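You operate a simulated robot arm through the tools that you are given. There is no shell and no other tool.

You are at the controls of a simulated robot arm. One attempt, no reset.

## Task
Put things in order on the long workbench. At the end: the green brush from the long workbench stands where the red brush stood; the gold filter housing (marked "AIR") stands where the green brush stood; the red brush from the long workbench stands on top of the blue rubber block; the orange sanding block from the long workbench is on the teal box; whatever was shut is shut again. Leave all else as you found it, and nothing knocked over.

Only the result counts: the job must be done as asked and must still hold three seconds after the hand-in. Knocking over, shifting, dropping, spilling or breaking anything else fails it.

## Robot
A 7-joint arm with a two-finger gripper, fixed in place. Base frame: the origin is at the foot of the arm, x ahead of it, y to its left, z up; the work surface is at about z = 88. Units: cm, rad, N and s.
With the tool pointing down near the work surface it reaches from about 34 to 72 cm from the base axis. Its first joint turns from -1.152 to 1.152 rad. Payload 2.45 kg.
The tool frame sits at the grasp point between the pads (the TCP): z along the fingers, y along the line on which they close. The tips reach 2.6 cm beyond it. The gripper opens to 9.6 cm. The gripper's body begins 6.9 cm behind the TCP.
Orientation is that of the tool frame in the base frame, as a unit quaternion [x, y, z, w]. With the fingers straight down and closing along the base's y, the tool's x points along the base's -x, its y along +y and its z along -z.

## Interface
- The arm moves only by the tool servo_tool. Its argument "increments" is a list that holds one entry, the list of rows, each a list of 7 numbers: the shift along the tool's x, y, z in cm, then the turn, a rotation vector about the tool's x, y, z in rad, then the finger opening in cm, from 0 to 9.6. In form: [[[dx, dy, dz, wx, wy, wz, jaw], ...]]. A call has 1 to 20 rows; each row is the pose to reach, as a shift and turn from the pose commanded when the call began, along the tool's axes at that moment. A row lasts 0.2 s, in which the tool goes at most 5 cm and 0.15 rad; a call with a longer step from one row to the next is refused whole, and so is a gripper value outside its range. A pose out of reach is approached as far as the arm can. The call stops where the force on the tool passes 40 N (or 10 N more than at its start, if that is more) or the arm is blocked; 0.2 s more then pass. Each finger halts on what it meets, pressing with about 40 N; the grip force reading is that of the motor and also rises with nothing between the fingers. The clock runs only during rows and for 0.2 s after the last one: add rows that repeat a pose to give the fingers time. The reply holds the time, the measured pose of the TCP, the force on the tool along the base axes, the opening and the grip force, in the units named above and with some noise, with the torque about the TCP (base axes, N m) and any sound that the robot's microphone picked up.
- Cameras (640 x 400 px; columns grow to the right, rows downward): "scene" is fixed at [18.3, -41.91, 143.06]; the picture's right is [0.68, -0.73, 0.00], its down [-0.41, -0.38, -0.83] and it looks along [0.61, 0.56, -0.56] (base axes); focal length 295 px, centre (320, 200). "wrist" rides on the gripper at [8.2, 0.3, -9.8] in the tool frame; the picture's right is [-0.04, 1.00, 0.00], its down [-0.73, -0.03, -0.68] and it looks along [-0.68, -0.03, 0.73] (tool axes); focal length 256 px, centre (320, 200).
- camera(camera): a new picture of that camera. The clock stands still meanwhile.
- point_at(camera, pixels): for up to 12 pixels [column, row] of the newest picture of that camera ("zoom" is the newest enlarged one), the place [x, y, z] in the base frame of the surface seen there, good to about 0.2 cm, but the place of the scene camera against the robot may be out by one fixed shift of up to 2.5 cm in any direction. The clock stands still meanwhile.
- zoom(camera, box): a new picture of the part [left, top, right, bottom] of that camera's present view, enlarged. The clock stands still meanwhile.
- job_done(): hands the job in; it is judged then, once.

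Unless the task says otherwise, let go and move clear before handing in.

The tools are called after "Emit:" by a JSON object that holds its "op" and its "data". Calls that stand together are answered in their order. servo_tool: Moves the arm, as the interface text tells. Its arguments: {"type":"object","properties":{"increments":{"type":"array","items":{"type":"array","items":{"type":"array","items":{"type":"number"}}}}},"required":["increments"]} The other tools are called the same way: camera (camera) takes a picture; point_at (camera, pixels) gives the place of the surface under pixels of a picture; zoom (camera, box) takes an enlarged picture of a part of a camera's view; job_done () hands the job in.

At the start:

```text
t: 0.0
position: [39.76, 19.79, 123.86]
orientation: [0.0, 1.0, 0.0, 0.0]
wrist_force: [0.3, -0.2, -0.5]
moment: [-0.04, 0.01, 0.0]
gripper_width: 9.58
grip_force: 0.1
```

scene: 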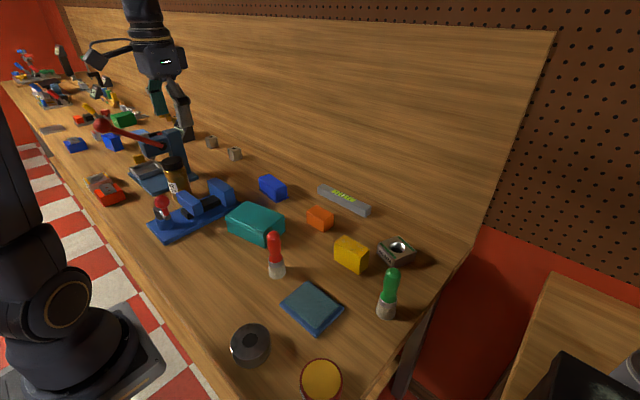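
wrist: 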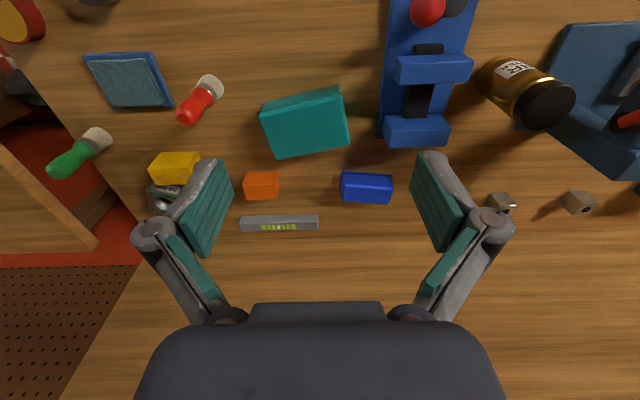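

The first pictures show the green brush (scene ~388,293), the red brush (~275,255), a teal box (~255,222), orange block (~320,217), blue blocks, and a dark jar/filter near (175,178). I'll zoom in to identify each thing before moving.

Emit:
{"op": "zoom", "data": {"camera": "scene", "box": [220, 160, 440, 330]}}

Emit:
{"op": "zoom", "data": {"camera": "scene", "box": [60, 100, 280, 260]}}

Emit:
{"op": "zoom", "data": {"camera": "wrist", "box": [340, 0, 640, 220]}}

Emit:
{"op": "zoom", "data": {"camera": "wrist", "box": [0, 0, 360, 240]}}

Emit:
{"op": "zoom", "data": {"camera": "scene", "box": [0, 30, 160, 160]}}

```text
2.35 times, centred on (330, 245) of scene
```

zoom: 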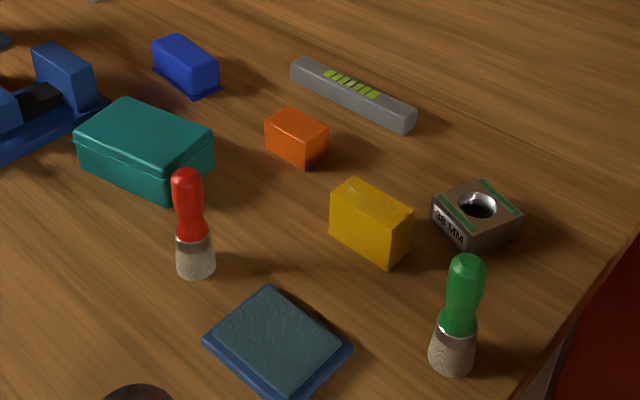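

```text
2.50 times, centred on (170, 180) of scene
```

zoom: 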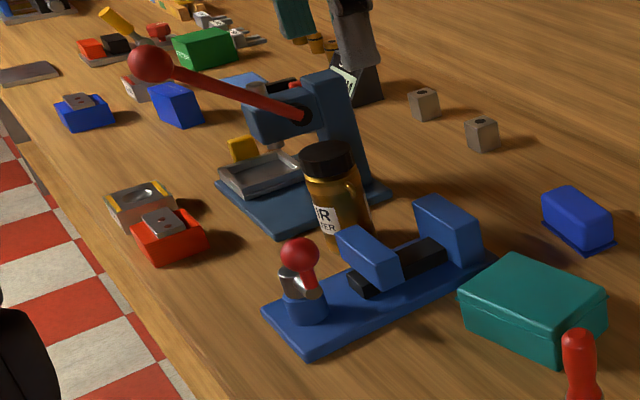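

```text
1.82 times, centred on (490, 110) of wrist
```

zoom: 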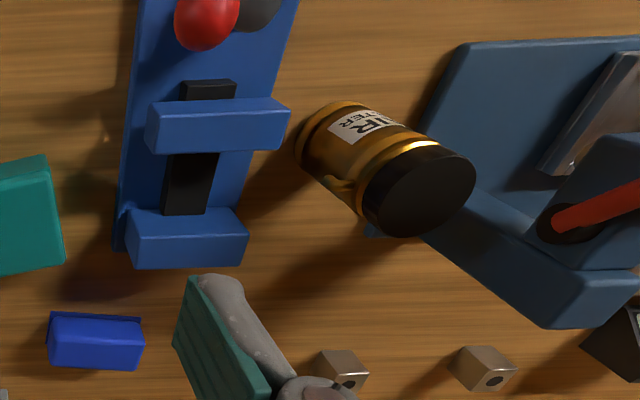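

```text
1.67 times, centred on (180, 120) of wrist
```

zoom: 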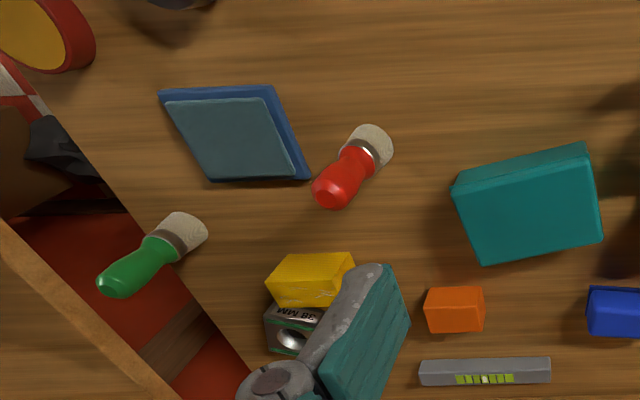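

```text
3.08 times, centred on (80, 95) of scene
```

zoom: 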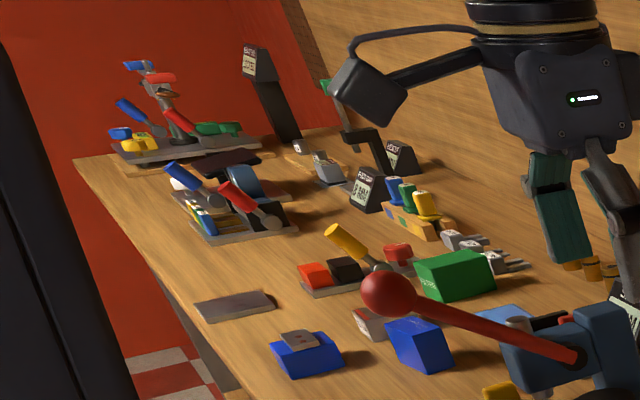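

Small blue block with dark base at scene (272,187) is likely the rubber block; gold "AIR" jar at (175,178) stands between the vise and the press. I'll measure positions from both cameras.

Emit:
{"op": "camera", "data": {"camera": "wrist"}}

Emit:
{"op": "point_at", "data": {"camera": "wrist", "pixels": [[188, 115], [212, 86], [60, 163], [98, 138], [365, 183], [262, 182], [308, 112], [541, 102], [496, 72], [350, 240], [340, 130], [130, 80]]}}

Emit:
{"op": "camera", "data": {"camera": "scene"}}

Emit:
{"op": "point_at", "data": {"camera": "scene", "pixels": [[273, 234], [277, 272], [393, 271], [386, 312], [274, 180], [319, 210], [255, 213], [174, 160], [180, 186], [300, 190], [312, 303], [345, 200]]}}

```text
taken
```

wrist: 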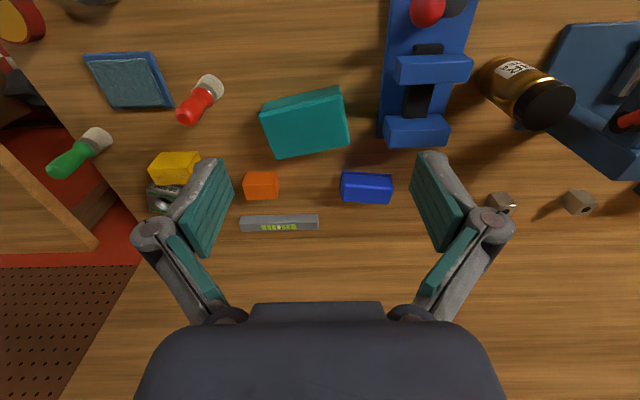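

```text
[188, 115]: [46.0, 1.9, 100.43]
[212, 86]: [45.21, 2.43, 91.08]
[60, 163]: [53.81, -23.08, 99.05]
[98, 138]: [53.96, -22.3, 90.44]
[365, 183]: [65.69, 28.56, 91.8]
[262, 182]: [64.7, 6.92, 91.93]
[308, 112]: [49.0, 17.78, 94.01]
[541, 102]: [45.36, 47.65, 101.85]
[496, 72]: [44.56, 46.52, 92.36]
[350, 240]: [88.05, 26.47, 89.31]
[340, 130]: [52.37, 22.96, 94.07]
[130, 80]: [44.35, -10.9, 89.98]
```

```text
taken
```

scene: 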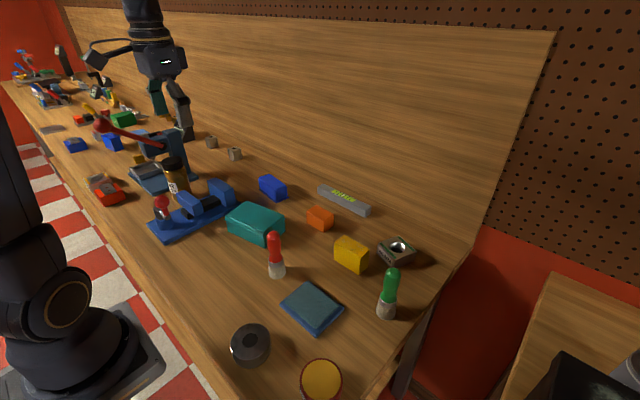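

```text
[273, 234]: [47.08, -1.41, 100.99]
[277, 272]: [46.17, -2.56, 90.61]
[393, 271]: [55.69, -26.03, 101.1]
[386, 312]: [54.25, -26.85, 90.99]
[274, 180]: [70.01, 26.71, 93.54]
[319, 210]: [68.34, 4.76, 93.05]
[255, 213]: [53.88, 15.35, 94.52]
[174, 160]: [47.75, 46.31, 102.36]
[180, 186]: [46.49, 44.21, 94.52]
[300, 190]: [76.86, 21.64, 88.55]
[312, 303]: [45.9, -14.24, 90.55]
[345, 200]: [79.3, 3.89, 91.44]
```

Both cameras agree to within a few cm; the wrist camera is the trustworthy one. I'll move the hand toward the red brush to look closer (no contact at this height).

Emit:
{"op": "servo_tool", "data": {"increments": [[[0, -4, 0, 0, 0, 0, 9.6], [0, -8, 0, 0, 0, 0, 9.6], [0, -12, 0, 0, 0, 0, 9.6], [0.5, -16, 1, 0, 0, 0, 9.6], [1.5, -18, 3, 0, 0, 0, 9.6], [2.5, -19, 5, 0, 0, 0, 9.6], [3, -20, 7, 0, 0, 0, 9.6]]]}}

Emit:
{"op": "camera", "data": {"camera": "wrist"}}

Emit:
{"op": "camera", "data": {"camera": "scene"}}

```text
t: 1.6
position: [36.72, -0.04, 117.04]
orientation: [-0.001, 1.0, 0.0, 0.0]
wrist_force: [0.0, -0.1, -0.2]
moment: [0.01, -0.03, 0.0]
gripper_width: 9.61
grip_force: 0.1
```

```text
taken
```

wrist: 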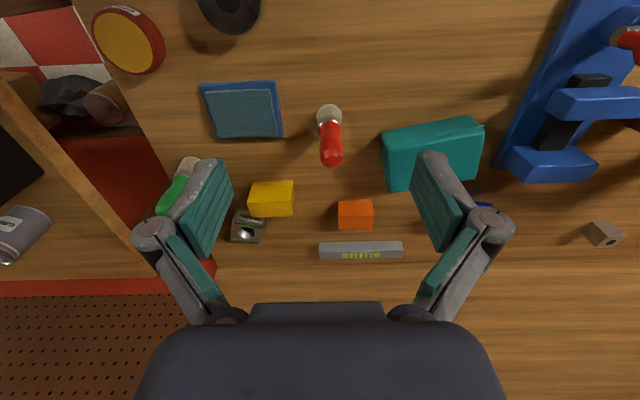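

```text
taken
```

scene: 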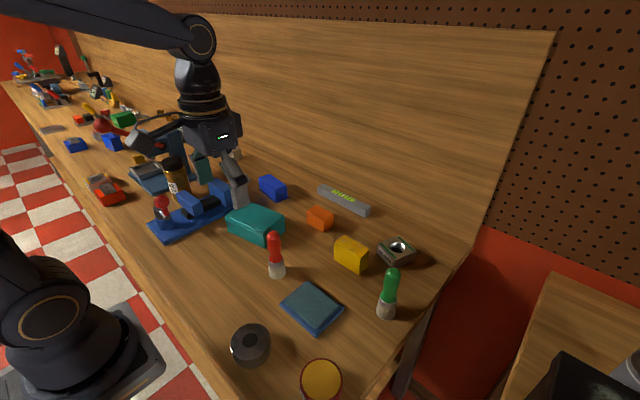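

The red brush is now in clear wrist view at (330,140). I'll zoom and measure its profile.

Emit:
{"op": "zoom", "data": {"camera": "wrist", "box": [280, 80, 400, 180]}}

Emit:
{"op": "point_at", "data": {"camera": "wrist", "pixels": [[331, 158], [331, 145], [330, 133], [329, 124], [329, 116], [329, 109], [318, 115], [340, 113], [323, 140], [338, 140]]}}

Emit:
{"op": "point_at", "data": {"camera": "scene", "pixels": [[273, 234], [275, 245], [276, 255], [277, 262], [277, 270], [277, 275], [269, 268], [285, 268]]}}

```text
4.00 times, centred on (340, 130) of wrist
```

zoom: 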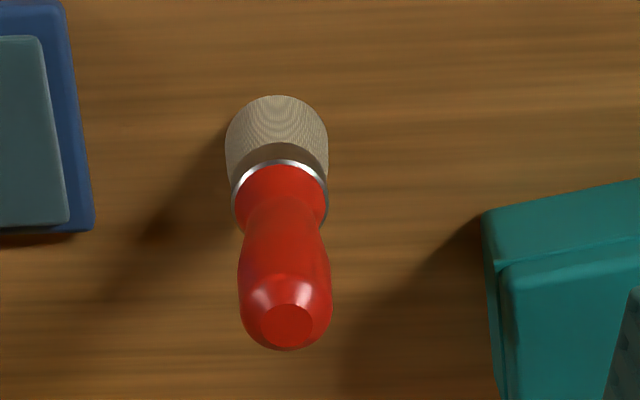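

```text
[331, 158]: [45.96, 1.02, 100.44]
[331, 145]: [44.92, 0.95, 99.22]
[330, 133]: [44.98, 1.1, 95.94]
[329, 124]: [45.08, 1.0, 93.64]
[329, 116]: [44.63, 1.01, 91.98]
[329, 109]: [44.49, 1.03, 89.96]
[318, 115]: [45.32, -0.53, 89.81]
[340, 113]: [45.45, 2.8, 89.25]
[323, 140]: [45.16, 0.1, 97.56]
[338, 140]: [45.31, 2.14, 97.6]
```

```text
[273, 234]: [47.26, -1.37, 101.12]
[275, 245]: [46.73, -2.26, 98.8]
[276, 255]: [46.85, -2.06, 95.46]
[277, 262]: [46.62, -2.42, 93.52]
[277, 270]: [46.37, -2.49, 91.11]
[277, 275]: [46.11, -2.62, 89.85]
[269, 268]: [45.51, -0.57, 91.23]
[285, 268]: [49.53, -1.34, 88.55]
```

Red brush axis ≈ (46.15, 1.05), top z≈100.5, radius ~1.6 at the bristles. Next I'll swing over toward the blue block and the housing to look at them.

Emit:
{"op": "servo_tool", "data": {"increments": [[[-1, 4, -1, 0, 0, 0, 9.6], [-2, 8, -2, 0, 0, 0, 9.6], [-3, 12, -3, 0, 0, 0, 9.6], [-4, 16, -4, 0, 0, 0, 9.6], [-5, 20, -4, 0, 0, 0, 9.6], [-6, 24, -4, 0, 0, 0, 9.6], [-7, 27, -3, 0, 0, 0, 9.6], [-7, 28, -2, 0, 0, 0, 9.6]]]}}

Emit:
{"op": "camera", "data": {"camera": "wrist"}}

Emit:
{"op": "zoom", "data": {"camera": "wrist", "box": [240, 80, 560, 280]}}

```text
t: 3.4
position: [43.68, 28.17, 119.0]
orientation: [0.001, 1.0, 0.0, 0.0]
wrist_force: [0.0, 0.3, -0.7]
moment: [-0.04, 0.03, -0.03]
gripper_width: 9.59
grip_force: 0.0
```

```text
taken
```

wrist: 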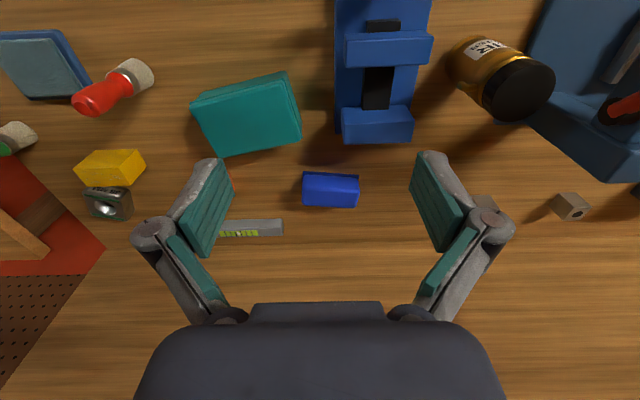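

```text
2.00 times, centred on (400, 180) of wrist
```

zoom: 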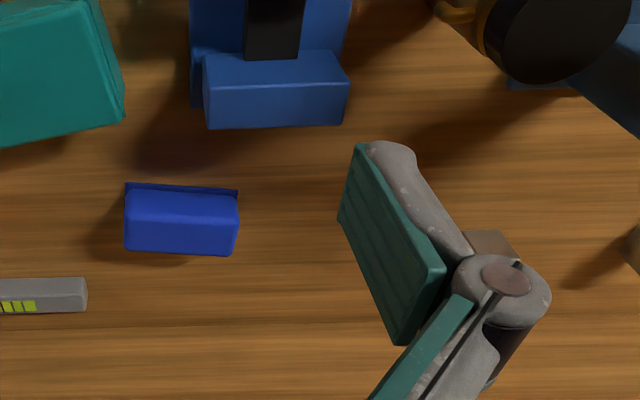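

The blue block sits at wrist (330,190) with a thin darker base lip. I'll zoom and measure its edges, and the housing's.

Emit:
{"op": "point_at", "data": {"camera": "wrist", "pixels": [[304, 178], [357, 179], [304, 194], [357, 196], [330, 178], [330, 186], [330, 196], [330, 203], [304, 172], [357, 175], [330, 173], [330, 165]]}}

Emit:
{"op": "zoom", "data": {"camera": "wrist", "box": [290, 160, 370, 215]}}

Emit:
{"op": "zoom", "data": {"camera": "wrist", "box": [420, 10, 640, 150]}}

```text
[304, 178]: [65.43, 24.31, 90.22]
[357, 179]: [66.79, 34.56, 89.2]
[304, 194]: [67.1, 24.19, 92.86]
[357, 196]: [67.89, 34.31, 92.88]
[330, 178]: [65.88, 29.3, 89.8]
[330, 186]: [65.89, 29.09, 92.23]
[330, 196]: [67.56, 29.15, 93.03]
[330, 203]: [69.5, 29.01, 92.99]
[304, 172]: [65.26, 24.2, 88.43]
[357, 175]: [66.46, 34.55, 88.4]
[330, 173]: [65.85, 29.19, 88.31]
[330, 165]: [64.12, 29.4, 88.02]
```

```text
7.27 times, centred on (330, 188) of wrist
```

zoom: 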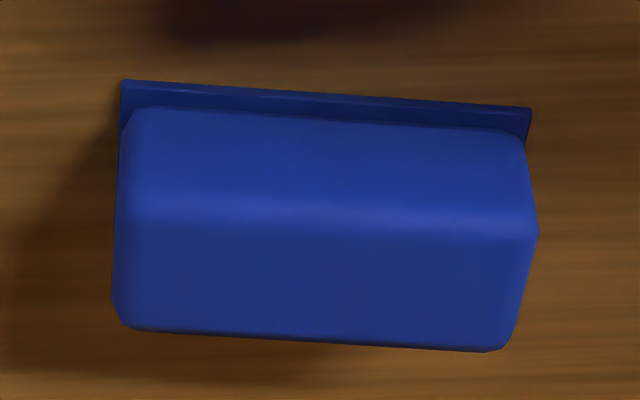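

```text
2.86 times, centred on (530, 80) of wrist
```

zoom: 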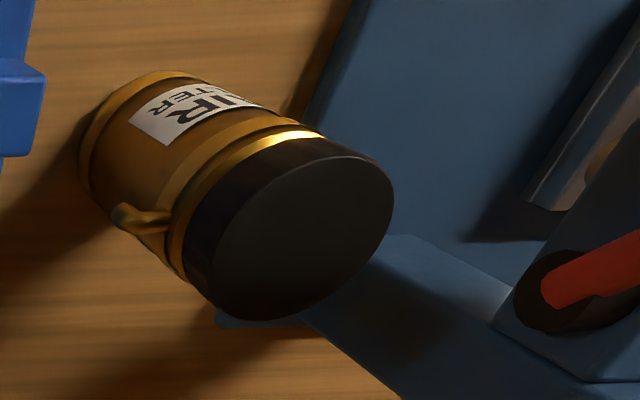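

Blue block top is at z≈93, spanning about x 65.7–70.5, y 24–34.5. I'll inspect other blue candidates (pad at scene 312,305 and far ones at 75,146 / 112,141) to be sure which is the rubber block.

Emit:
{"op": "zoom", "data": {"camera": "scene", "box": [270, 270, 360, 345]}}

Emit:
{"op": "zoom", "data": {"camera": "scene", "box": [250, 165, 310, 210]}}

Emit:
{"op": "zoom", "data": {"camera": "scene", "box": [55, 120, 155, 210]}}

Emit:
{"op": "camera", "data": {"camera": "scene"}}

Emit:
{"op": "point_at", "data": {"camera": "scene", "pixels": [[112, 140], [75, 145], [259, 183], [267, 176], [285, 185], [278, 192], [289, 192], [279, 199], [101, 123], [165, 131], [152, 178], [185, 205]]}}

```text
5.33 times, centred on (315, 308) of scene
```

zoom: 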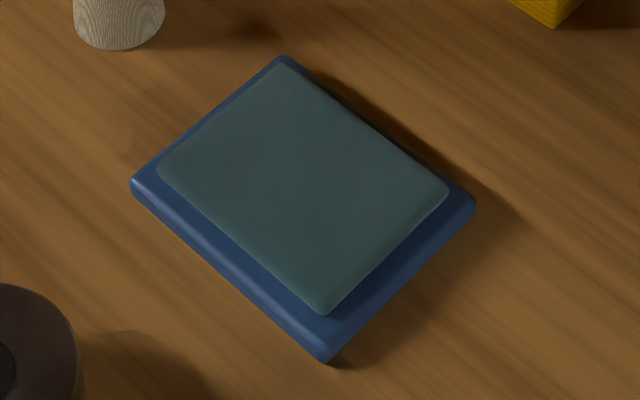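

```text
8.89 times, centred on (280, 188) of scene
```

zoom: 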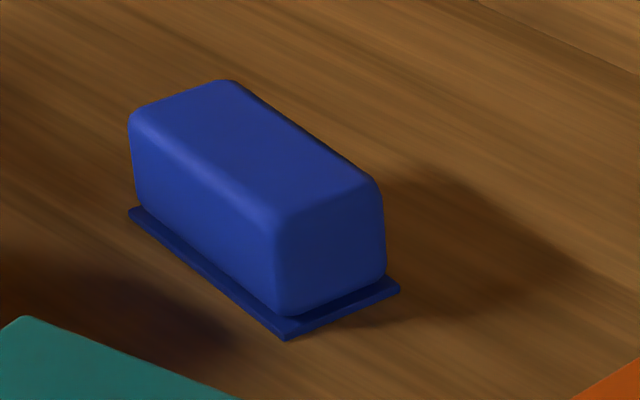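

```text
4.44 times, centred on (105, 165) of scene
```

zoom: 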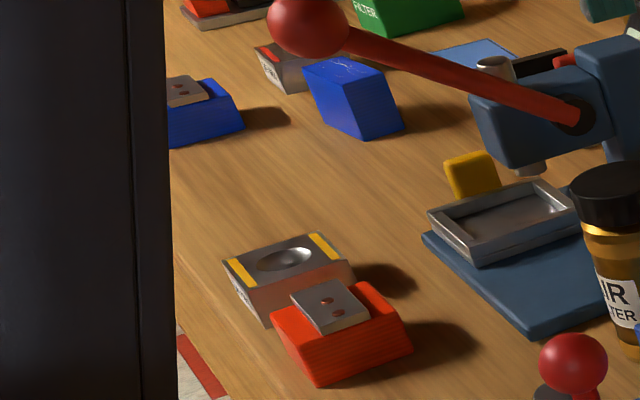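

```text
taken
```

scene: 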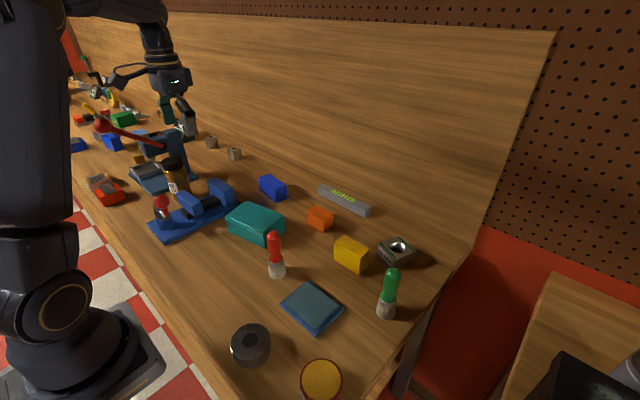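

```text
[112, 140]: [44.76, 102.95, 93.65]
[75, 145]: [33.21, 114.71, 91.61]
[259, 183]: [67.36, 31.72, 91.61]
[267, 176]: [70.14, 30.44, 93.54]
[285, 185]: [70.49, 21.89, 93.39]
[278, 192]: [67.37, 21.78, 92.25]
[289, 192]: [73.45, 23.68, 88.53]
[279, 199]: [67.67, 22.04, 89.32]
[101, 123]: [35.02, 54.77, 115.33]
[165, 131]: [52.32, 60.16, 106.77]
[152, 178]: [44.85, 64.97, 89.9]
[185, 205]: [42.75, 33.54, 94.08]
```

The butter-dish-shaped blue block at scene (272,187) is the only reachable one, so that's the target. Now I'll measure the housing's lid and body, including the small brass fitting at wrist (465,85).

Emit:
{"op": "point_at", "data": {"camera": "wrist", "pixels": [[520, 92], [486, 97], [552, 82], [519, 117], [535, 63], [500, 70], [540, 105], [466, 86], [475, 87], [478, 60], [450, 62], [470, 40]]}}

Emit:
{"op": "zoom", "data": {"camera": "scene", "box": [130, 130, 230, 220]}}

Emit:
{"op": "point_at", "data": {"camera": "scene", "pixels": [[172, 157], [163, 163], [184, 163], [173, 168], [177, 175], [178, 185], [180, 195], [182, 200], [174, 193], [190, 180], [198, 140], [150, 145]]}}

```text
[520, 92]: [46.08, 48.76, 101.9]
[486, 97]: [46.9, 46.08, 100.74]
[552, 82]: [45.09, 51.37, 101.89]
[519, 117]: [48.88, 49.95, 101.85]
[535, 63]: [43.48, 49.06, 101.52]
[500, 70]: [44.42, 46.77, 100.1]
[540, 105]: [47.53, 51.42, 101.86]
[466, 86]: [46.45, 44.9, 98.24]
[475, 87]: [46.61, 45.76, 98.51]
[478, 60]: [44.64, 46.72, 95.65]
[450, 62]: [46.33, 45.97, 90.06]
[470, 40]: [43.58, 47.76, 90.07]
```

```text
4.44 times, centred on (180, 175) of scene
```

zoom: 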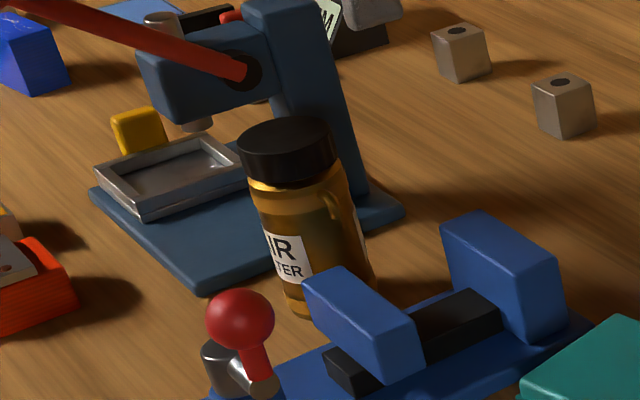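

```text
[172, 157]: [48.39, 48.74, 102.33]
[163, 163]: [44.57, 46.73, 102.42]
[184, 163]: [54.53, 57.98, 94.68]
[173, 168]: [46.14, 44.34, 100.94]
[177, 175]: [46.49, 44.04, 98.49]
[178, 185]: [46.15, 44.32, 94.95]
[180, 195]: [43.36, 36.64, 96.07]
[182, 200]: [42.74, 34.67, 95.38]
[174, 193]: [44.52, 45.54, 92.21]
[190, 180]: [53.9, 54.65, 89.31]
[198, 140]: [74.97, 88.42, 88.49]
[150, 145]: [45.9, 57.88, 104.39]
```

Housing centre ≈ (46.2, 49.0), lid top z≈101.9, radius ~2.9, with a port sticking out toward -y. Before gripping the red brush I'll test how far the empty hand can reach over the blue block at z≈103.

Emit:
{"op": "servo_tool", "data": {"increments": [[[-4, 0, 0, 0, 0, 0, 9.6], [-8, 0, 2, 0, 0, 0, 9.6], [-12, 0, 4, 0, 0, 0, 9.6], [-16, 0, 7, 0, 0, 0, 9.6], [-20, 0, 10, 0, 0, 0, 9.6], [-23, 0, 13, 0, 0, 0, 9.6], [-24.4, 0.3, 15, 0, 0, 0, 9.6], [-24.4, 0.3, 16, 0, 0, 0, 9.6], [-24.4, 0.3, 16, 0, 0, 0, 9.6]]]}}

Emit:
{"op": "camera", "data": {"camera": "scene"}}

Emit:
{"op": "camera", "data": {"camera": "wrist"}}

```text
t: 5.4
position: [65.92, 26.96, 102.63]
orientation: [-0.001, 1.0, 0.001, 0.0]
wrist_force: [0.9, -0.4, -0.2]
moment: [-0.02, -0.02, 0.02]
gripper_width: 9.59
grip_force: 0.1
out of reach, approached as far as the arm can: row 6, 7, 8, 9
```

```text
taken
```

scene: 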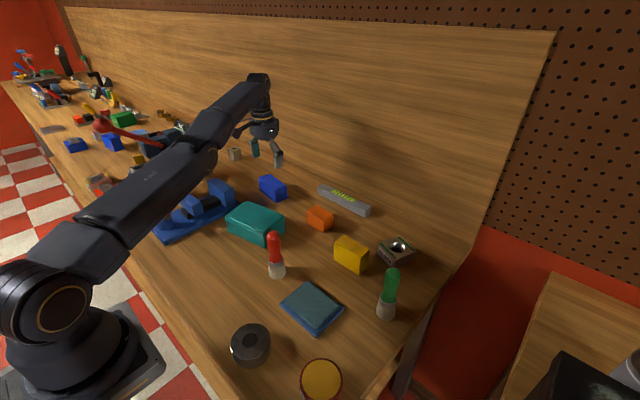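

```text
taken
```

wrist: 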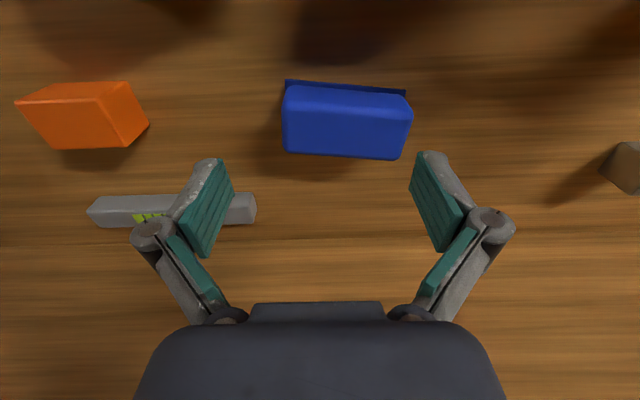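

Straight down the arm stops at r≈71.2, about 2–3 cm short of the block's centre, so I'll need a tilted tool. I'll measure the block accurately from this close view.

Emit:
{"op": "point_at", "data": {"camera": "wrist", "pixels": [[286, 90], [408, 97], [286, 120], [409, 125], [285, 150], [400, 156], [345, 122], [345, 135], [345, 153], [345, 84], [288, 82], [404, 92]]}}

Emit:
{"op": "zoom", "data": {"camera": "wrist", "box": [265, 65, 425, 175]}}

```text
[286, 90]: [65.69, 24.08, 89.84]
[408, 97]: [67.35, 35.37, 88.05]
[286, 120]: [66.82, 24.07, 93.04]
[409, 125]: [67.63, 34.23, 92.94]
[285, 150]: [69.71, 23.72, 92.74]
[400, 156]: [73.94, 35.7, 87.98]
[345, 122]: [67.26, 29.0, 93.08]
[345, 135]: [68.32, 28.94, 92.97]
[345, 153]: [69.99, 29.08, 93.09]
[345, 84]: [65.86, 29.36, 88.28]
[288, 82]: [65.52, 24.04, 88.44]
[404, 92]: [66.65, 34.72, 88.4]
```

```text
3.64 times, centred on (345, 120) of wrist
```

zoom: 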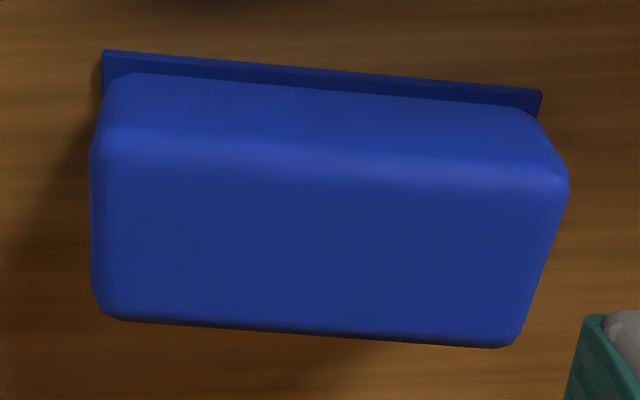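

Block top is at z≈93.05 with centre ≈ (68.5, 29.1), tilted slightly. Now I'll raise and swing back to measure the green brush before touching anything.

Emit:
{"op": "servo_tool", "data": {"increments": [[[3, 0, -4, 0, 0, 0, 9.6], [7, -2, -7, 0, 0, 0, 9.6], [11, -5, -9, 0, 0, 0, 9.6], [15, -8, -10, 0, 0, 0, 9.6], [19, -11, -10, 0, 0, 0, 9.6], [22, -14, -10, 0, 0, 0, 9.6], [24, -18, -10, 0, 0, 0, 9.6], [26, -22, -10, 0, 0, 0, 9.6], [28, -26, -10, 0, 0, 0, 9.6], [29, -30, -10, 0, 0, 0, 9.6], [30, -34, -10, 0, 0, 0, 9.6], [30, -38, -10, 0, 0, 0, 9.6], [30, -42, -10, 0, 0, 0, 9.6], [30, -46, -10, 0, 0, 0, 9.6], [30, -48, -10, 0, 0, 0, 9.6], [30, -48, -10, 0, 0, 0, 9.6]]]}}

Emit:
{"op": "camera", "data": {"camera": "wrist"}}

Emit:
{"op": "camera", "data": {"camera": "scene"}}

```text
refused: row 2 steps farther than a row can; nothing moved
```

```text
taken
```

wrist: 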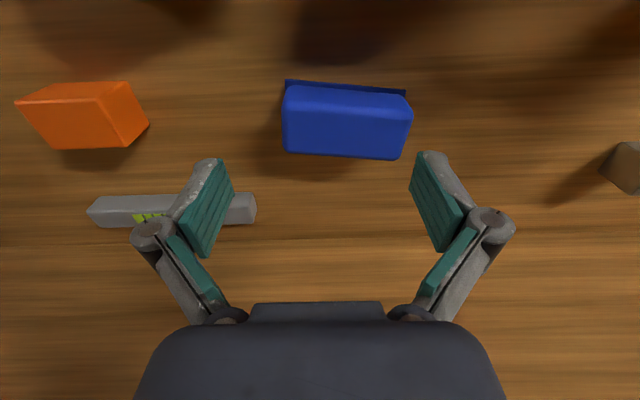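

```text
taken
```

scene: 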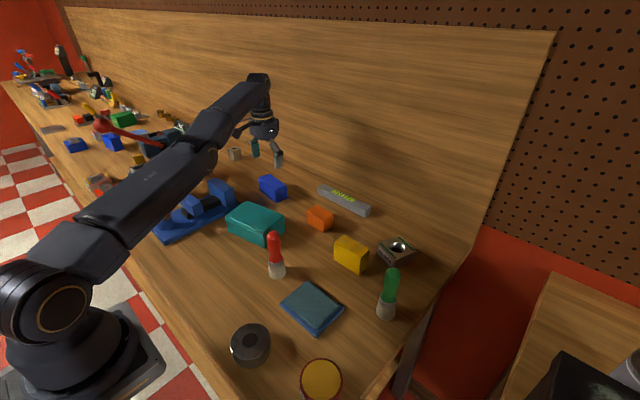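

The call was refused for a step over 5 cm, nothing moved. I'll repeat it with smaller steps.

Emit:
{"op": "servo_tool", "data": {"increments": [[[2, 0, -3, 0, 0, 0, 9.6], [5, -1, -6, 0, 0, 0, 9.6], [8, -3, -8, 0, 0, 0, 9.6], [11, -6, -9, 0, 0, 0, 9.6], [14, -9, -10, 0, 0, 0, 9.6], [17, -12, -10, 0, 0, 0, 9.6], [20, -15, -10, 0, 0, 0, 9.6], [22, -19, -10, 0, 0, 0, 9.6], [24, -23, -10, 0, 0, 0, 9.6], [26, -27, -10, 0, 0, 0, 9.6], [28, -31, -10, 0, 0, 0, 9.6], [29, -35, -10, 0, 0, 0, 9.6], [30, -39, -10, 0, 0, 0, 9.6], [30, -43, -10, 0, 0, 0, 9.6], [30, -47, -10, 0, 0, 0, 9.6], [30, -48, -10, 0, 0, 0, 9.6]]]}}

Emit:
{"op": "camera", "data": {"camera": "wrist"}}

Emit:
{"op": "camera", "data": {"camera": "scene"}}

```text
t: 8.8
position: [35.83, -21.21, 112.67]
orientation: [-0.001, 1.0, 0.0, 0.0]
wrist_force: [-0.5, -0.3, -0.3]
moment: [0.0, -0.02, 0.04]
gripper_width: 9.59
grip_force: 0.0
out of reach, approached as far as the arm can: row 1, 2, 3, 4, 5, 6, 7, 8, 9, 10
```

```text
taken
```

wrist: 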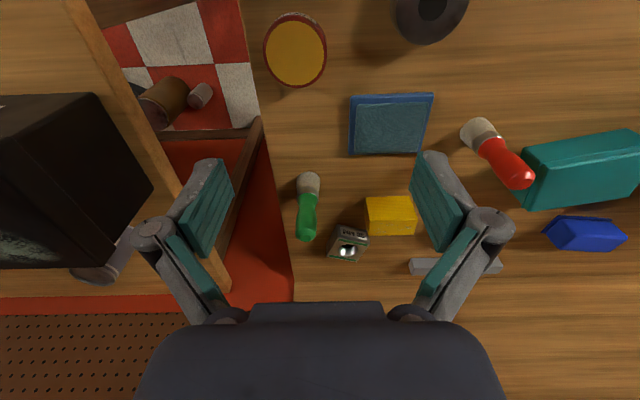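

```text
taken
```

scene: 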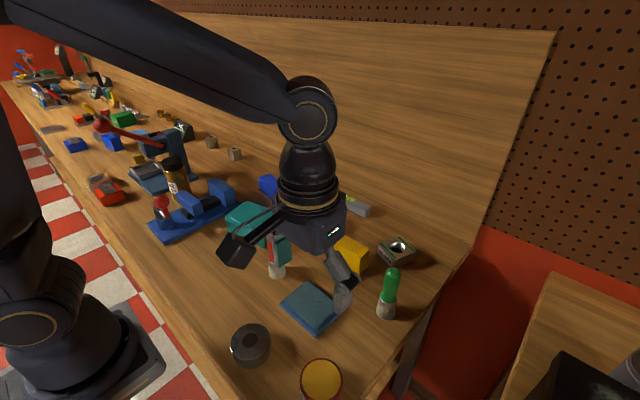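

The green brush is at wrist (307,207), very near the table's right edge. I'll zoom in and measure it and the edge, since the housing must stand there.

Emit:
{"op": "zoom", "data": {"camera": "wrist", "box": [250, 150, 410, 270]}}

Emit:
{"op": "point_at", "data": {"camera": "wrist", "pixels": [[308, 176], [308, 184], [307, 195], [306, 210], [305, 225], [305, 236], [298, 182], [318, 182], [297, 215], [315, 215], [280, 190], [290, 230]]}}

Emit:
{"op": "point_at", "data": {"camera": "scene", "pixels": [[393, 271], [391, 283], [388, 295], [387, 305], [386, 314], [410, 310], [420, 305], [430, 300], [415, 290], [425, 285]]}}

```text
3.33 times, centred on (330, 210) of wrist
```

zoom: 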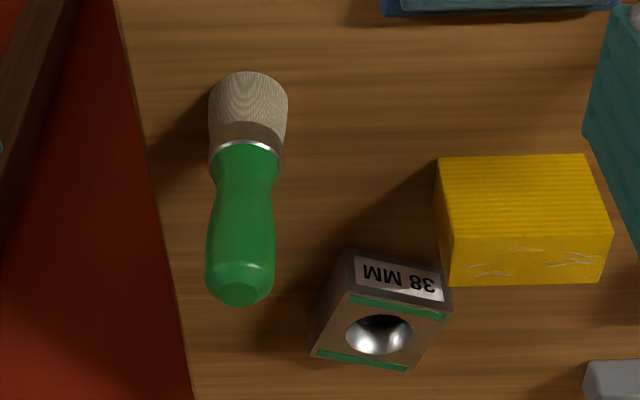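

```text
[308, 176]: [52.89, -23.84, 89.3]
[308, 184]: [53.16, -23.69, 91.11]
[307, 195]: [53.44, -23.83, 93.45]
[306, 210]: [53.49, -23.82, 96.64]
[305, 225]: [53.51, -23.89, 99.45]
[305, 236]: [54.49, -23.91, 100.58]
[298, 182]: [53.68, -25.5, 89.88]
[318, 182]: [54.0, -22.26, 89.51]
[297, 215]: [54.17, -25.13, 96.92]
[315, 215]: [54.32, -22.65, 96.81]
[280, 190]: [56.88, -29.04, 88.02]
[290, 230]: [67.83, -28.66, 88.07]
```

```text
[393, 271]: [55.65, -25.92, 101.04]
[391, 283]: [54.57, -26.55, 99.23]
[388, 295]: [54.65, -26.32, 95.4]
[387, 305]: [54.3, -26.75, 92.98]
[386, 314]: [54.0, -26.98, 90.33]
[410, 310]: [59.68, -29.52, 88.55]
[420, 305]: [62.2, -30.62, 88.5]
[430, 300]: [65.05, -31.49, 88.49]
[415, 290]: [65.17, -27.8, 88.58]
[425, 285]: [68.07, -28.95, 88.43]
```

Green brush axis ≈ (54.6, -23.9), red ≈ (46.15, 1.05); the edge is at y≈-30, so there's room for the housing. Now I'll move above the red brush with the tool tilted 0.28 rad outward so it can later reach the blue block.

Emit:
{"op": "servo_tool", "data": {"increments": [[[-2, 4, -1, 0, -0.06, 0, 6], [-4, 8, -1, 0, -0.12, 0, 6], [-6, 12, -1, 0, -0.18, 0, 6], [-8, 16, -1, 0, -0.24, 0, 6], [-9.5, 20, -1, 0, -0.28, 0, 6], [-10.32, 22.26, -1, 0, -0.28, 0, 6], [-10.32, 22.26, -1, 0, -0.28, 0, 6]]]}}

Emit:
{"op": "camera", "data": {"camera": "wrist"}}

Emit:
{"op": "camera", "data": {"camera": "scene"}}

```text
t: 10.4
position: [46.22, 1.09, 113.76]
orientation: [0.0, 0.99, -0.001, 0.14]
wrist_force: [-0.4, -0.2, 0.0]
moment: [0.02, 0.03, 0.02]
gripper_width: 5.98
grip_force: 0.0
```

```text
taken
```

wrist: 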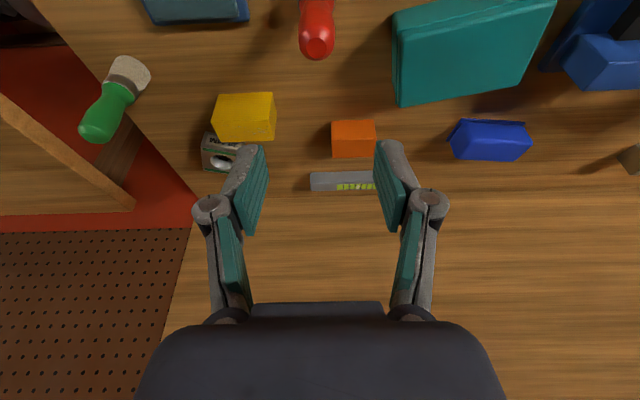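

```text
taken
```

scene: 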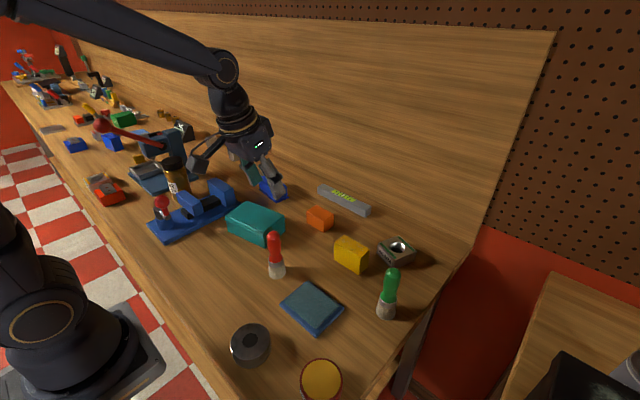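

The tilt is right and the hand is over the red brush (measured 46.22, 1.09). I'll descend vertically to z≈97 with fingers straddling the handle, still open.

Emit:
{"op": "servo_tool", "data": {"increments": [[[1.1, 0, 3.84, 0, 0, 0, 6], [2.2, 0, 7.69, 0, 0, 0, 6], [3.0, 0, 10.57, 0, 0, 0, 6], [3.7, 0, 12.97, 0, 0, 0, 6], [4.3, 0, 14.9, 0, 0, 0, 6], [4.65, 0, 16.1, 0, 0, 0, 6], [4.65, 0, 16.1, 0, 0, 0, 6]]]}}

Emit:
{"op": "camera", "data": {"camera": "scene"}}

Emit:
{"op": "camera", "data": {"camera": "wrist"}}

```text
t: 12.0
position: [46.21, 1.12, 96.92]
orientation: [-0.001, 0.99, 0.0, 0.14]
wrist_force: [-0.7, 0.2, 0.3]
moment: [0.02, -0.02, 0.01]
gripper_width: 5.99
grip_force: 0.1
```

```text
taken
```

scene: 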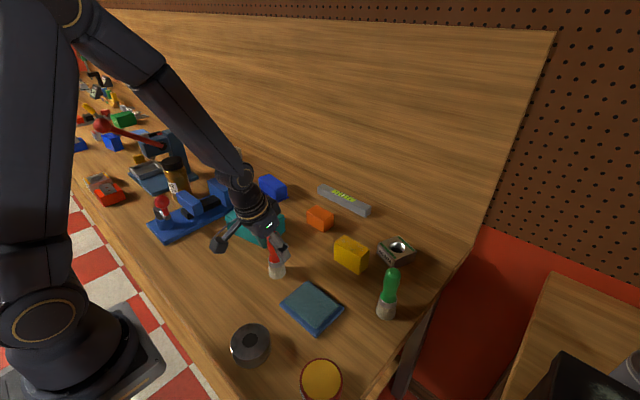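

```text
taken
```

wrist: 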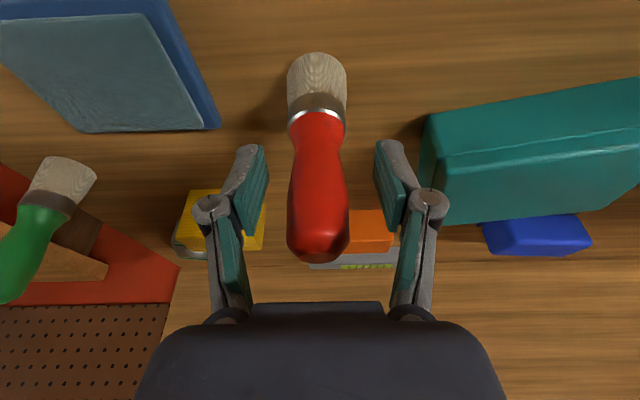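

The red brush is centred between the fingers (column ~318). I'll re-measure it at this close range, then close the jaw.

Emit:
{"op": "point_at", "data": {"camera": "wrist", "pixels": [[317, 65], [316, 90], [316, 140], [318, 200], [318, 240], [291, 85], [343, 85]]}}

Emit:
{"op": "servo_tool", "data": {"increments": [[[0, 0, 0, 0, 0, 0, 4.5], [0, 0, 0, 0, 0, 0, 3.2], [0, 0, 0, 0, 0, 0, 2.2], [0, 0, 0, 0, 0, 0, 1.2], [0, 0, 0, 0, 0, 0, 0.5], [0, 0, 0, 0, 0, 0, 0.5]]]}}

Emit:
{"op": "camera", "data": {"camera": "wrist"}}

```text
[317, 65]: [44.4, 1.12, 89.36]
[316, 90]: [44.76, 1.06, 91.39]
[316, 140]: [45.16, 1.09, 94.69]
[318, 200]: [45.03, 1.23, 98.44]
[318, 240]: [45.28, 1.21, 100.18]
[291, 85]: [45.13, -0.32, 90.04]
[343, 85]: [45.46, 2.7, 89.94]
```

```text
t: 13.4
position: [46.14, 1.19, 96.91]
orientation: [0.0, 0.99, -0.001, 0.139]
wrist_force: [0.2, 0.5, -0.9]
moment: [0.02, 0.0, -0.02]
gripper_width: 2.88
grip_force: 40.4
```

```text
taken
```

wrist: 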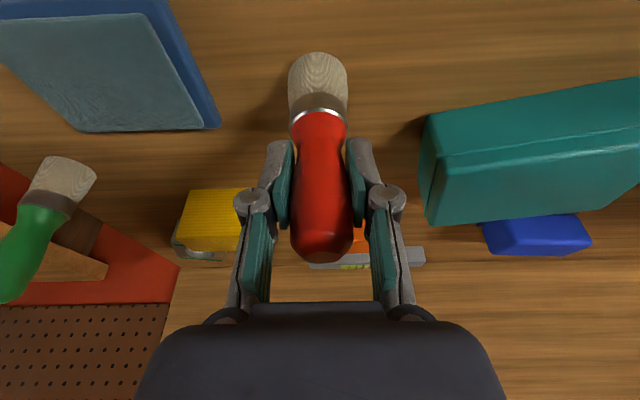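

The brush is gripped (width 2.88, 40 N). I'll lift it straight up 15 cm and check that it hangs upright.

Emit:
{"op": "servo_tool", "data": {"increments": [[[-0.28, 0, -0.96, 0, 0, 0, 0.5], [-0.83, 0, -2.88, 0, 0, 0, 0.5], [-1.66, 0, -5.77, 0, 0, 0, 0.5], [-2.5, 0, -8.65, 0, 0, 0, 0.5], [-3.3, 0, -11.5, 0, 0, 0, 0.5], [-4.14, 0, -14.4, 0, 0, 0, 0.5], [-4.14, 0, -14.4, 0, 0, 0, 0.5]]]}}

Emit:
{"op": "camera", "data": {"camera": "wrist"}}

Emit:
{"op": "camera", "data": {"camera": "scene"}}

```text
t: 15.0
position: [46.07, 1.16, 111.91]
orientation: [0.0, 0.99, 0.001, 0.139]
wrist_force: [0.4, 0.6, -1.1]
moment: [-0.01, 0.03, 0.02]
gripper_width: 2.88
grip_force: 40.2
```

```text
taken
```

wrist: 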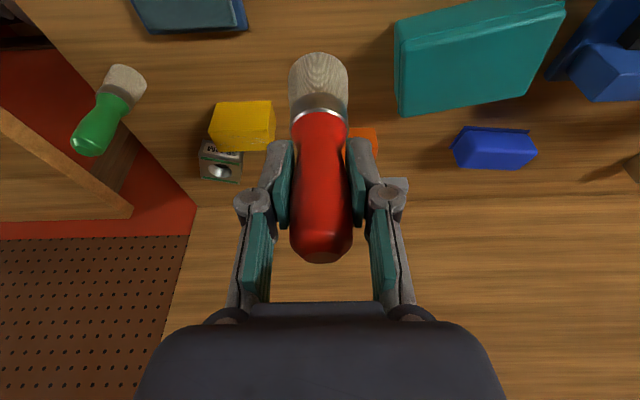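

```text
taken
```

scene: 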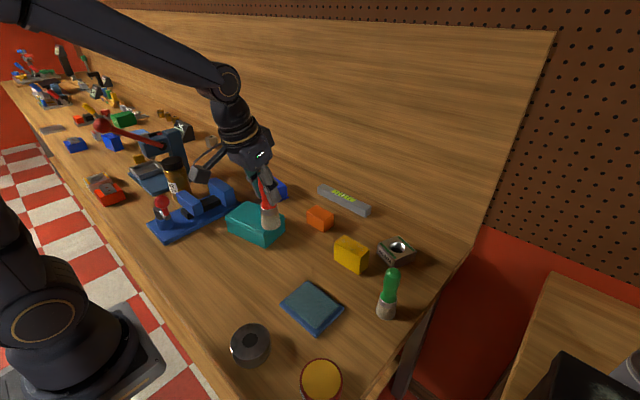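

The brush hangs upright. Now I'll carry it to above the blue block, rotating the tool 0.39 rad about the vertical so the tilt points radially.

Emit:
{"op": "servo_tool", "data": {"increments": [[[-2.01, 2.76, 1.1, -0.0108, 0, -0.0375, 0.5], [-4.03, 5.53, 2.2, -0.0215, 0, -0.075, 0.5], [-6.04, 8.29, 3.29, -0.0323, 0, -0.1124, 0.5], [-8.05, 11.06, 4.39, -0.043, 0, -0.15, 0.5], [-10.07, 13.82, 5.49, -0.0538, 0, -0.1874, 0.5], [-12.08, 16.58, 6.59, -0.0646, 0, -0.225, 0.5], [-14.09, 19.35, 7.69, -0.0753, 0, -0.2624, 0.5], [-16.1, 22.11, 8.78, -0.0861, 0, -0.3, 0.5], [-18.12, 24.88, 9.88, -0.0968, 0, -0.3373, 0.5], [-20.13, 27.64, 10.98, -0.1076, 0, -0.3748, 0.5], [-20.13, 27.64, 10.98, -0.1076, 0, -0.3748, 0.5]]]}}

Emit:
{"op": "camera", "data": {"camera": "wrist"}}

Emit:
{"op": "camera", "data": {"camera": "scene"}}

```text
t: 17.4
position: [68.54, 28.84, 106.88]
orientation: [-0.193, 0.971, 0.028, 0.137]
wrist_force: [0.4, -0.4, -1.3]
moment: [0.03, -0.03, 0.0]
gripper_width: 2.86
grip_force: 39.4
```

```text
taken
```

wrist: 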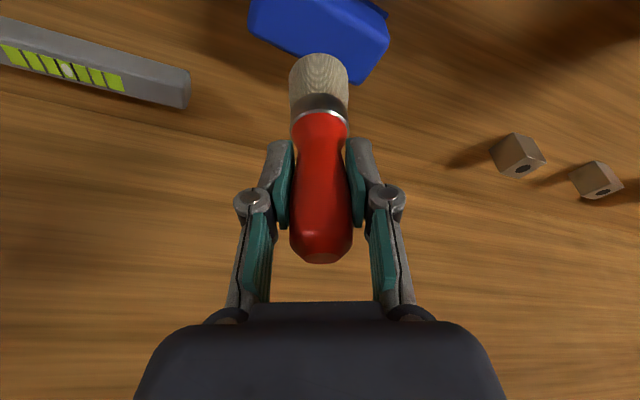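

```text
taken
```

scene: 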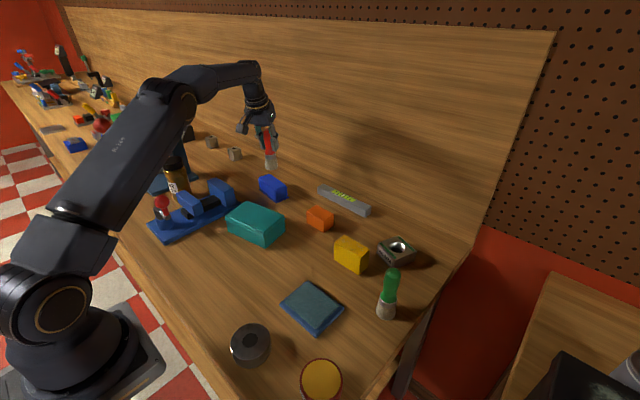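

It reached (68.54, 28.84). I'll check brush-versus-block alignment in the same camera frame using the scene view before lowering.

Emit:
{"op": "zoom", "data": {"camera": "scene", "box": [235, 120, 315, 210]}}

Emit:
{"op": "point_at", "data": {"camera": "scene", "pixels": [[270, 166], [271, 158], [264, 164], [277, 164], [261, 183], [268, 178], [276, 186], [283, 185], [274, 181], [285, 184]]}}

Emit:
{"op": "point_at", "data": {"camera": "wrist", "pixels": [[300, 60], [318, 62], [318, 90], [295, 85], [345, 85], [250, 15], [253, 32], [353, 80], [387, 40], [380, 20], [330, 40], [330, 15]]}}

```text
4.44 times, centred on (275, 165) of scene
```

zoom: 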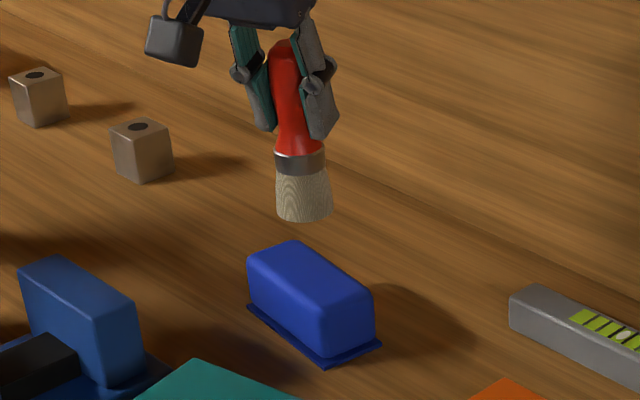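

```text
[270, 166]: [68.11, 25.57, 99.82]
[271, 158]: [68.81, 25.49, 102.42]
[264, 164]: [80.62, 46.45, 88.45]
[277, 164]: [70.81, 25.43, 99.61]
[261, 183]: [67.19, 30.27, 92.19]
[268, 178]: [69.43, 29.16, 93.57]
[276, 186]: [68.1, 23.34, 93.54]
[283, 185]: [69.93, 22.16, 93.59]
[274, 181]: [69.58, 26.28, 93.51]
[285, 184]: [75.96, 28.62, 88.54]
```

```text
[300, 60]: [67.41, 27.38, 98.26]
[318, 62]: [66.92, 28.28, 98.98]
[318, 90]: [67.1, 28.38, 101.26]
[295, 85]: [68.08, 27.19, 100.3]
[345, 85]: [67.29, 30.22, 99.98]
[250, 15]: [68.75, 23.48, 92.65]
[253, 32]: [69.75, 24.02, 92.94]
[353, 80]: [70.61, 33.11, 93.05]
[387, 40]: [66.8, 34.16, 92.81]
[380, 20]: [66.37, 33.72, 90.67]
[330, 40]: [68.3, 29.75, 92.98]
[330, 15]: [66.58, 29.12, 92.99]
```

Brush axis (≈68.45, 28.9) lies over the middle of the block top (x 66.6–70.2, y 23.5–34.1). I'll lower slowly to just about contact at TCP z≈102.0.

Emit:
{"op": "servo_tool", "data": {"increments": [[[0.55, 0, 1.92, 0, 0, 0, 0.5], [0.94, 0, 3.27, 0, 0, 0, 0.5], [1.16, 0, 4.04, 0, 0, 0, 0.5], [1.27, 0, 4.42, 0, 0, 0, 0.5], [1.32, 0, 4.61, 0, 0, 0, 0.5], [1.32, 0, 4.61, 0, 0, 0, 0.5]]]}}

Emit:
{"op": "zoom", "data": {"camera": "scene", "box": [235, 120, 315, 210]}}

```text
t: 18.8
position: [68.46, 28.77, 102.15]
orientation: [-0.193, 0.971, 0.028, 0.137]
wrist_force: [-1.2, -0.7, -0.3]
moment: [0.01, 0.03, -0.03]
gripper_width: 2.85
grip_force: 40.2
```

```text
4.44 times, centred on (275, 165) of scene
```

zoom: 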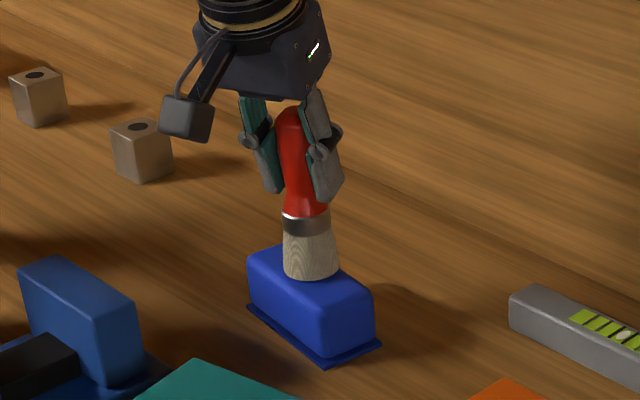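

The brush bottom is at or just above the block top (zoom ~ (310,275)), force still near zero. I'll creep down another 0.15 cm.

Emit:
{"op": "servo_tool", "data": {"increments": [[[0.02, 0, 0.07, 0, 0, 0, 0.5], [0.04, 0, 0.14, 0, 0, 0, 0.5], [0.04, 0, 0.14, 0, 0, 0, 0.5]]]}}

```text
t: 19.6
position: [68.51, 28.84, 101.98]
orientation: [-0.192, 0.971, 0.027, 0.137]
wrist_force: [-0.1, 0.7, -0.5]
moment: [0.01, -0.02, -0.03]
gripper_width: 2.86
grip_force: 40.0
```

Emit:
{"op": "servo_tool", "data": {"increments": [[[0.015, 0, 0.05, 0, 0, 0, 0.5], [0.03, 0, 0.1, 0, 0, 0, 0.5], [0.03, 0, 0.1, 0, 0, 0, 0.5]]]}}

Emit:
{"op": "zoom", "data": {"camera": "scene", "box": [255, 150, 300, 205]}}

```text
t: 20.4
position: [68.52, 28.83, 101.96]
orientation: [-0.192, 0.971, 0.027, 0.136]
wrist_force: [0.2, 0.3, -1.3]
moment: [0.04, 0.01, -0.03]
gripper_width: 2.87
grip_force: 39.7
```

```text
7.27 times, centred on (278, 178) of scene
```

zoom: 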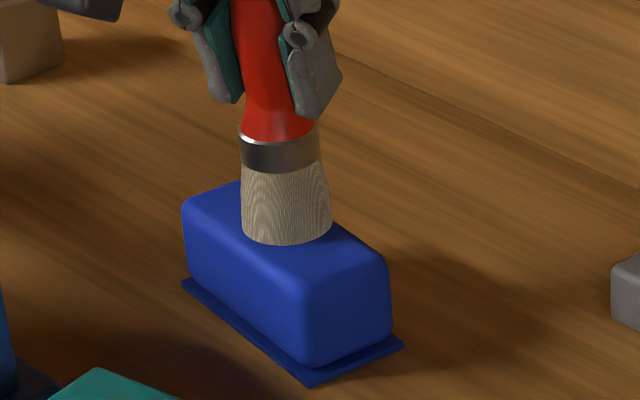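

Force z is still ≈ -1.3 N (the brush's weight), so not yet in contact. I'll creep further.

Emit:
{"op": "servo_tool", "data": {"increments": [[[0.015, 0, 0.05, 0, 0, 0, 0.5], [0.03, 0, 0.1, 0, 0, 0, 0.5], [0.03, 0, 0.1, 0, 0, 0, 0.5]]]}}

```text
t: 21.2
position: [68.51, 28.9, 101.91]
orientation: [-0.192, 0.971, 0.027, 0.138]
wrist_force: [-2.9, -1.8, 6.9]
moment: [-0.14, 0.22, 0.01]
gripper_width: 2.88
grip_force: 39.6
```

Contact: +6.9 N upward. I'll back off by half a millimetre, then open the fingers slowly.

Emit:
{"op": "servo_tool", "data": {"increments": [[[-0.014, 0, -0.05, 0, 0, 0, 0.5], [-0.014, 0, -0.05, 0, 0, 0, 0.5], [-0.014, 0, -0.05, 0, 0, 0, 3.2], [-0.014, 0, -0.05, 0, 0, 0, 3.8], [-0.014, 0, -0.05, 0, 0, 0, 4.6], [-0.014, 0, -0.05, 0, 0, 0, 5.6], [-0.014, 0, -0.05, 0, 0, 0, 6.0], [-0.014, 0, -0.05, 0, 0, 0, 6.0]]]}}

Emit:
{"op": "camera", "data": {"camera": "wrist"}}

Emit:
{"op": "zoom", "data": {"camera": "scene", "box": [235, 120, 315, 210]}}

```text
t: 23.0
position: [68.42, 28.82, 101.77]
orientation: [-0.192, 0.972, 0.027, 0.136]
wrist_force: [-0.4, -0.2, 0.1]
moment: [-0.01, 0.02, -0.02]
gripper_width: 6.02
grip_force: 0.0
```

```text
taken
```

wrist: 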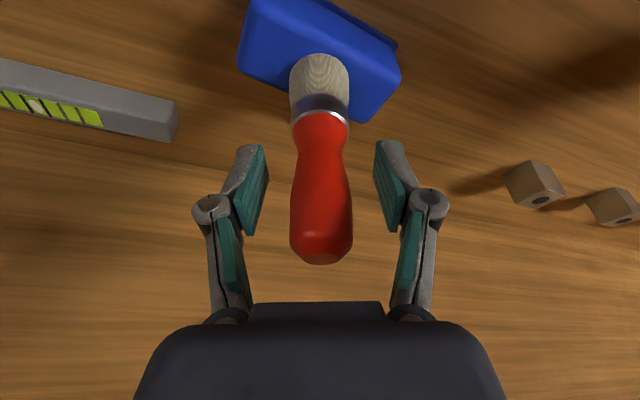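

```text
4.44 times, centred on (275, 165) of scene
```

zoom: 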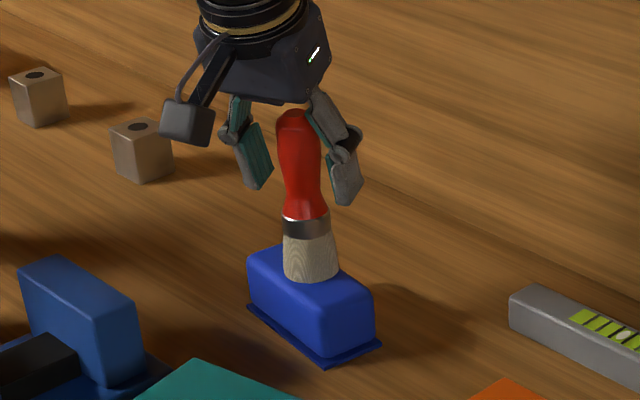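

The red brush stands free on the block. I'll retract straight up 14 cm.

Emit:
{"op": "servo_tool", "data": {"increments": [[[-0.4, 0, -1.4, 0, 0, 0, 6], [-1.1, 0, -3.84, 0, 0, 0, 6], [-2.2, 0, -7.7, 0, 0, 0, 6], [-3.2, 0, -11, 0, 0, 0, 6], [-3.9, 0, -13.5, 0, 0, 0, 6], [-3.9, 0, -13.5, 0, 0, 0, 6]]]}}

Emit:
{"op": "zoom", "data": {"camera": "scene", "box": [235, 120, 315, 210]}}

```text
t: 24.4
position: [67.66, 28.53, 115.56]
orientation: [-0.192, 0.972, 0.026, 0.136]
wrist_force: [0.0, -0.1, -0.2]
moment: [-0.02, 0.01, -0.03]
gripper_width: 6.0
grip_force: 0.0
out of reach, approached as far as the arm can: row 5, 6
```

```text
4.44 times, centred on (275, 165) of scene
```

zoom: 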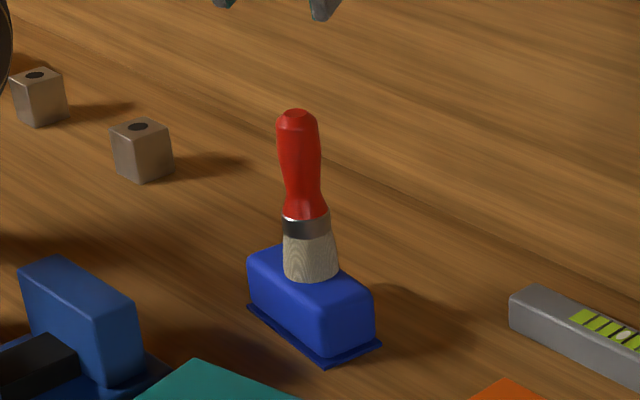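

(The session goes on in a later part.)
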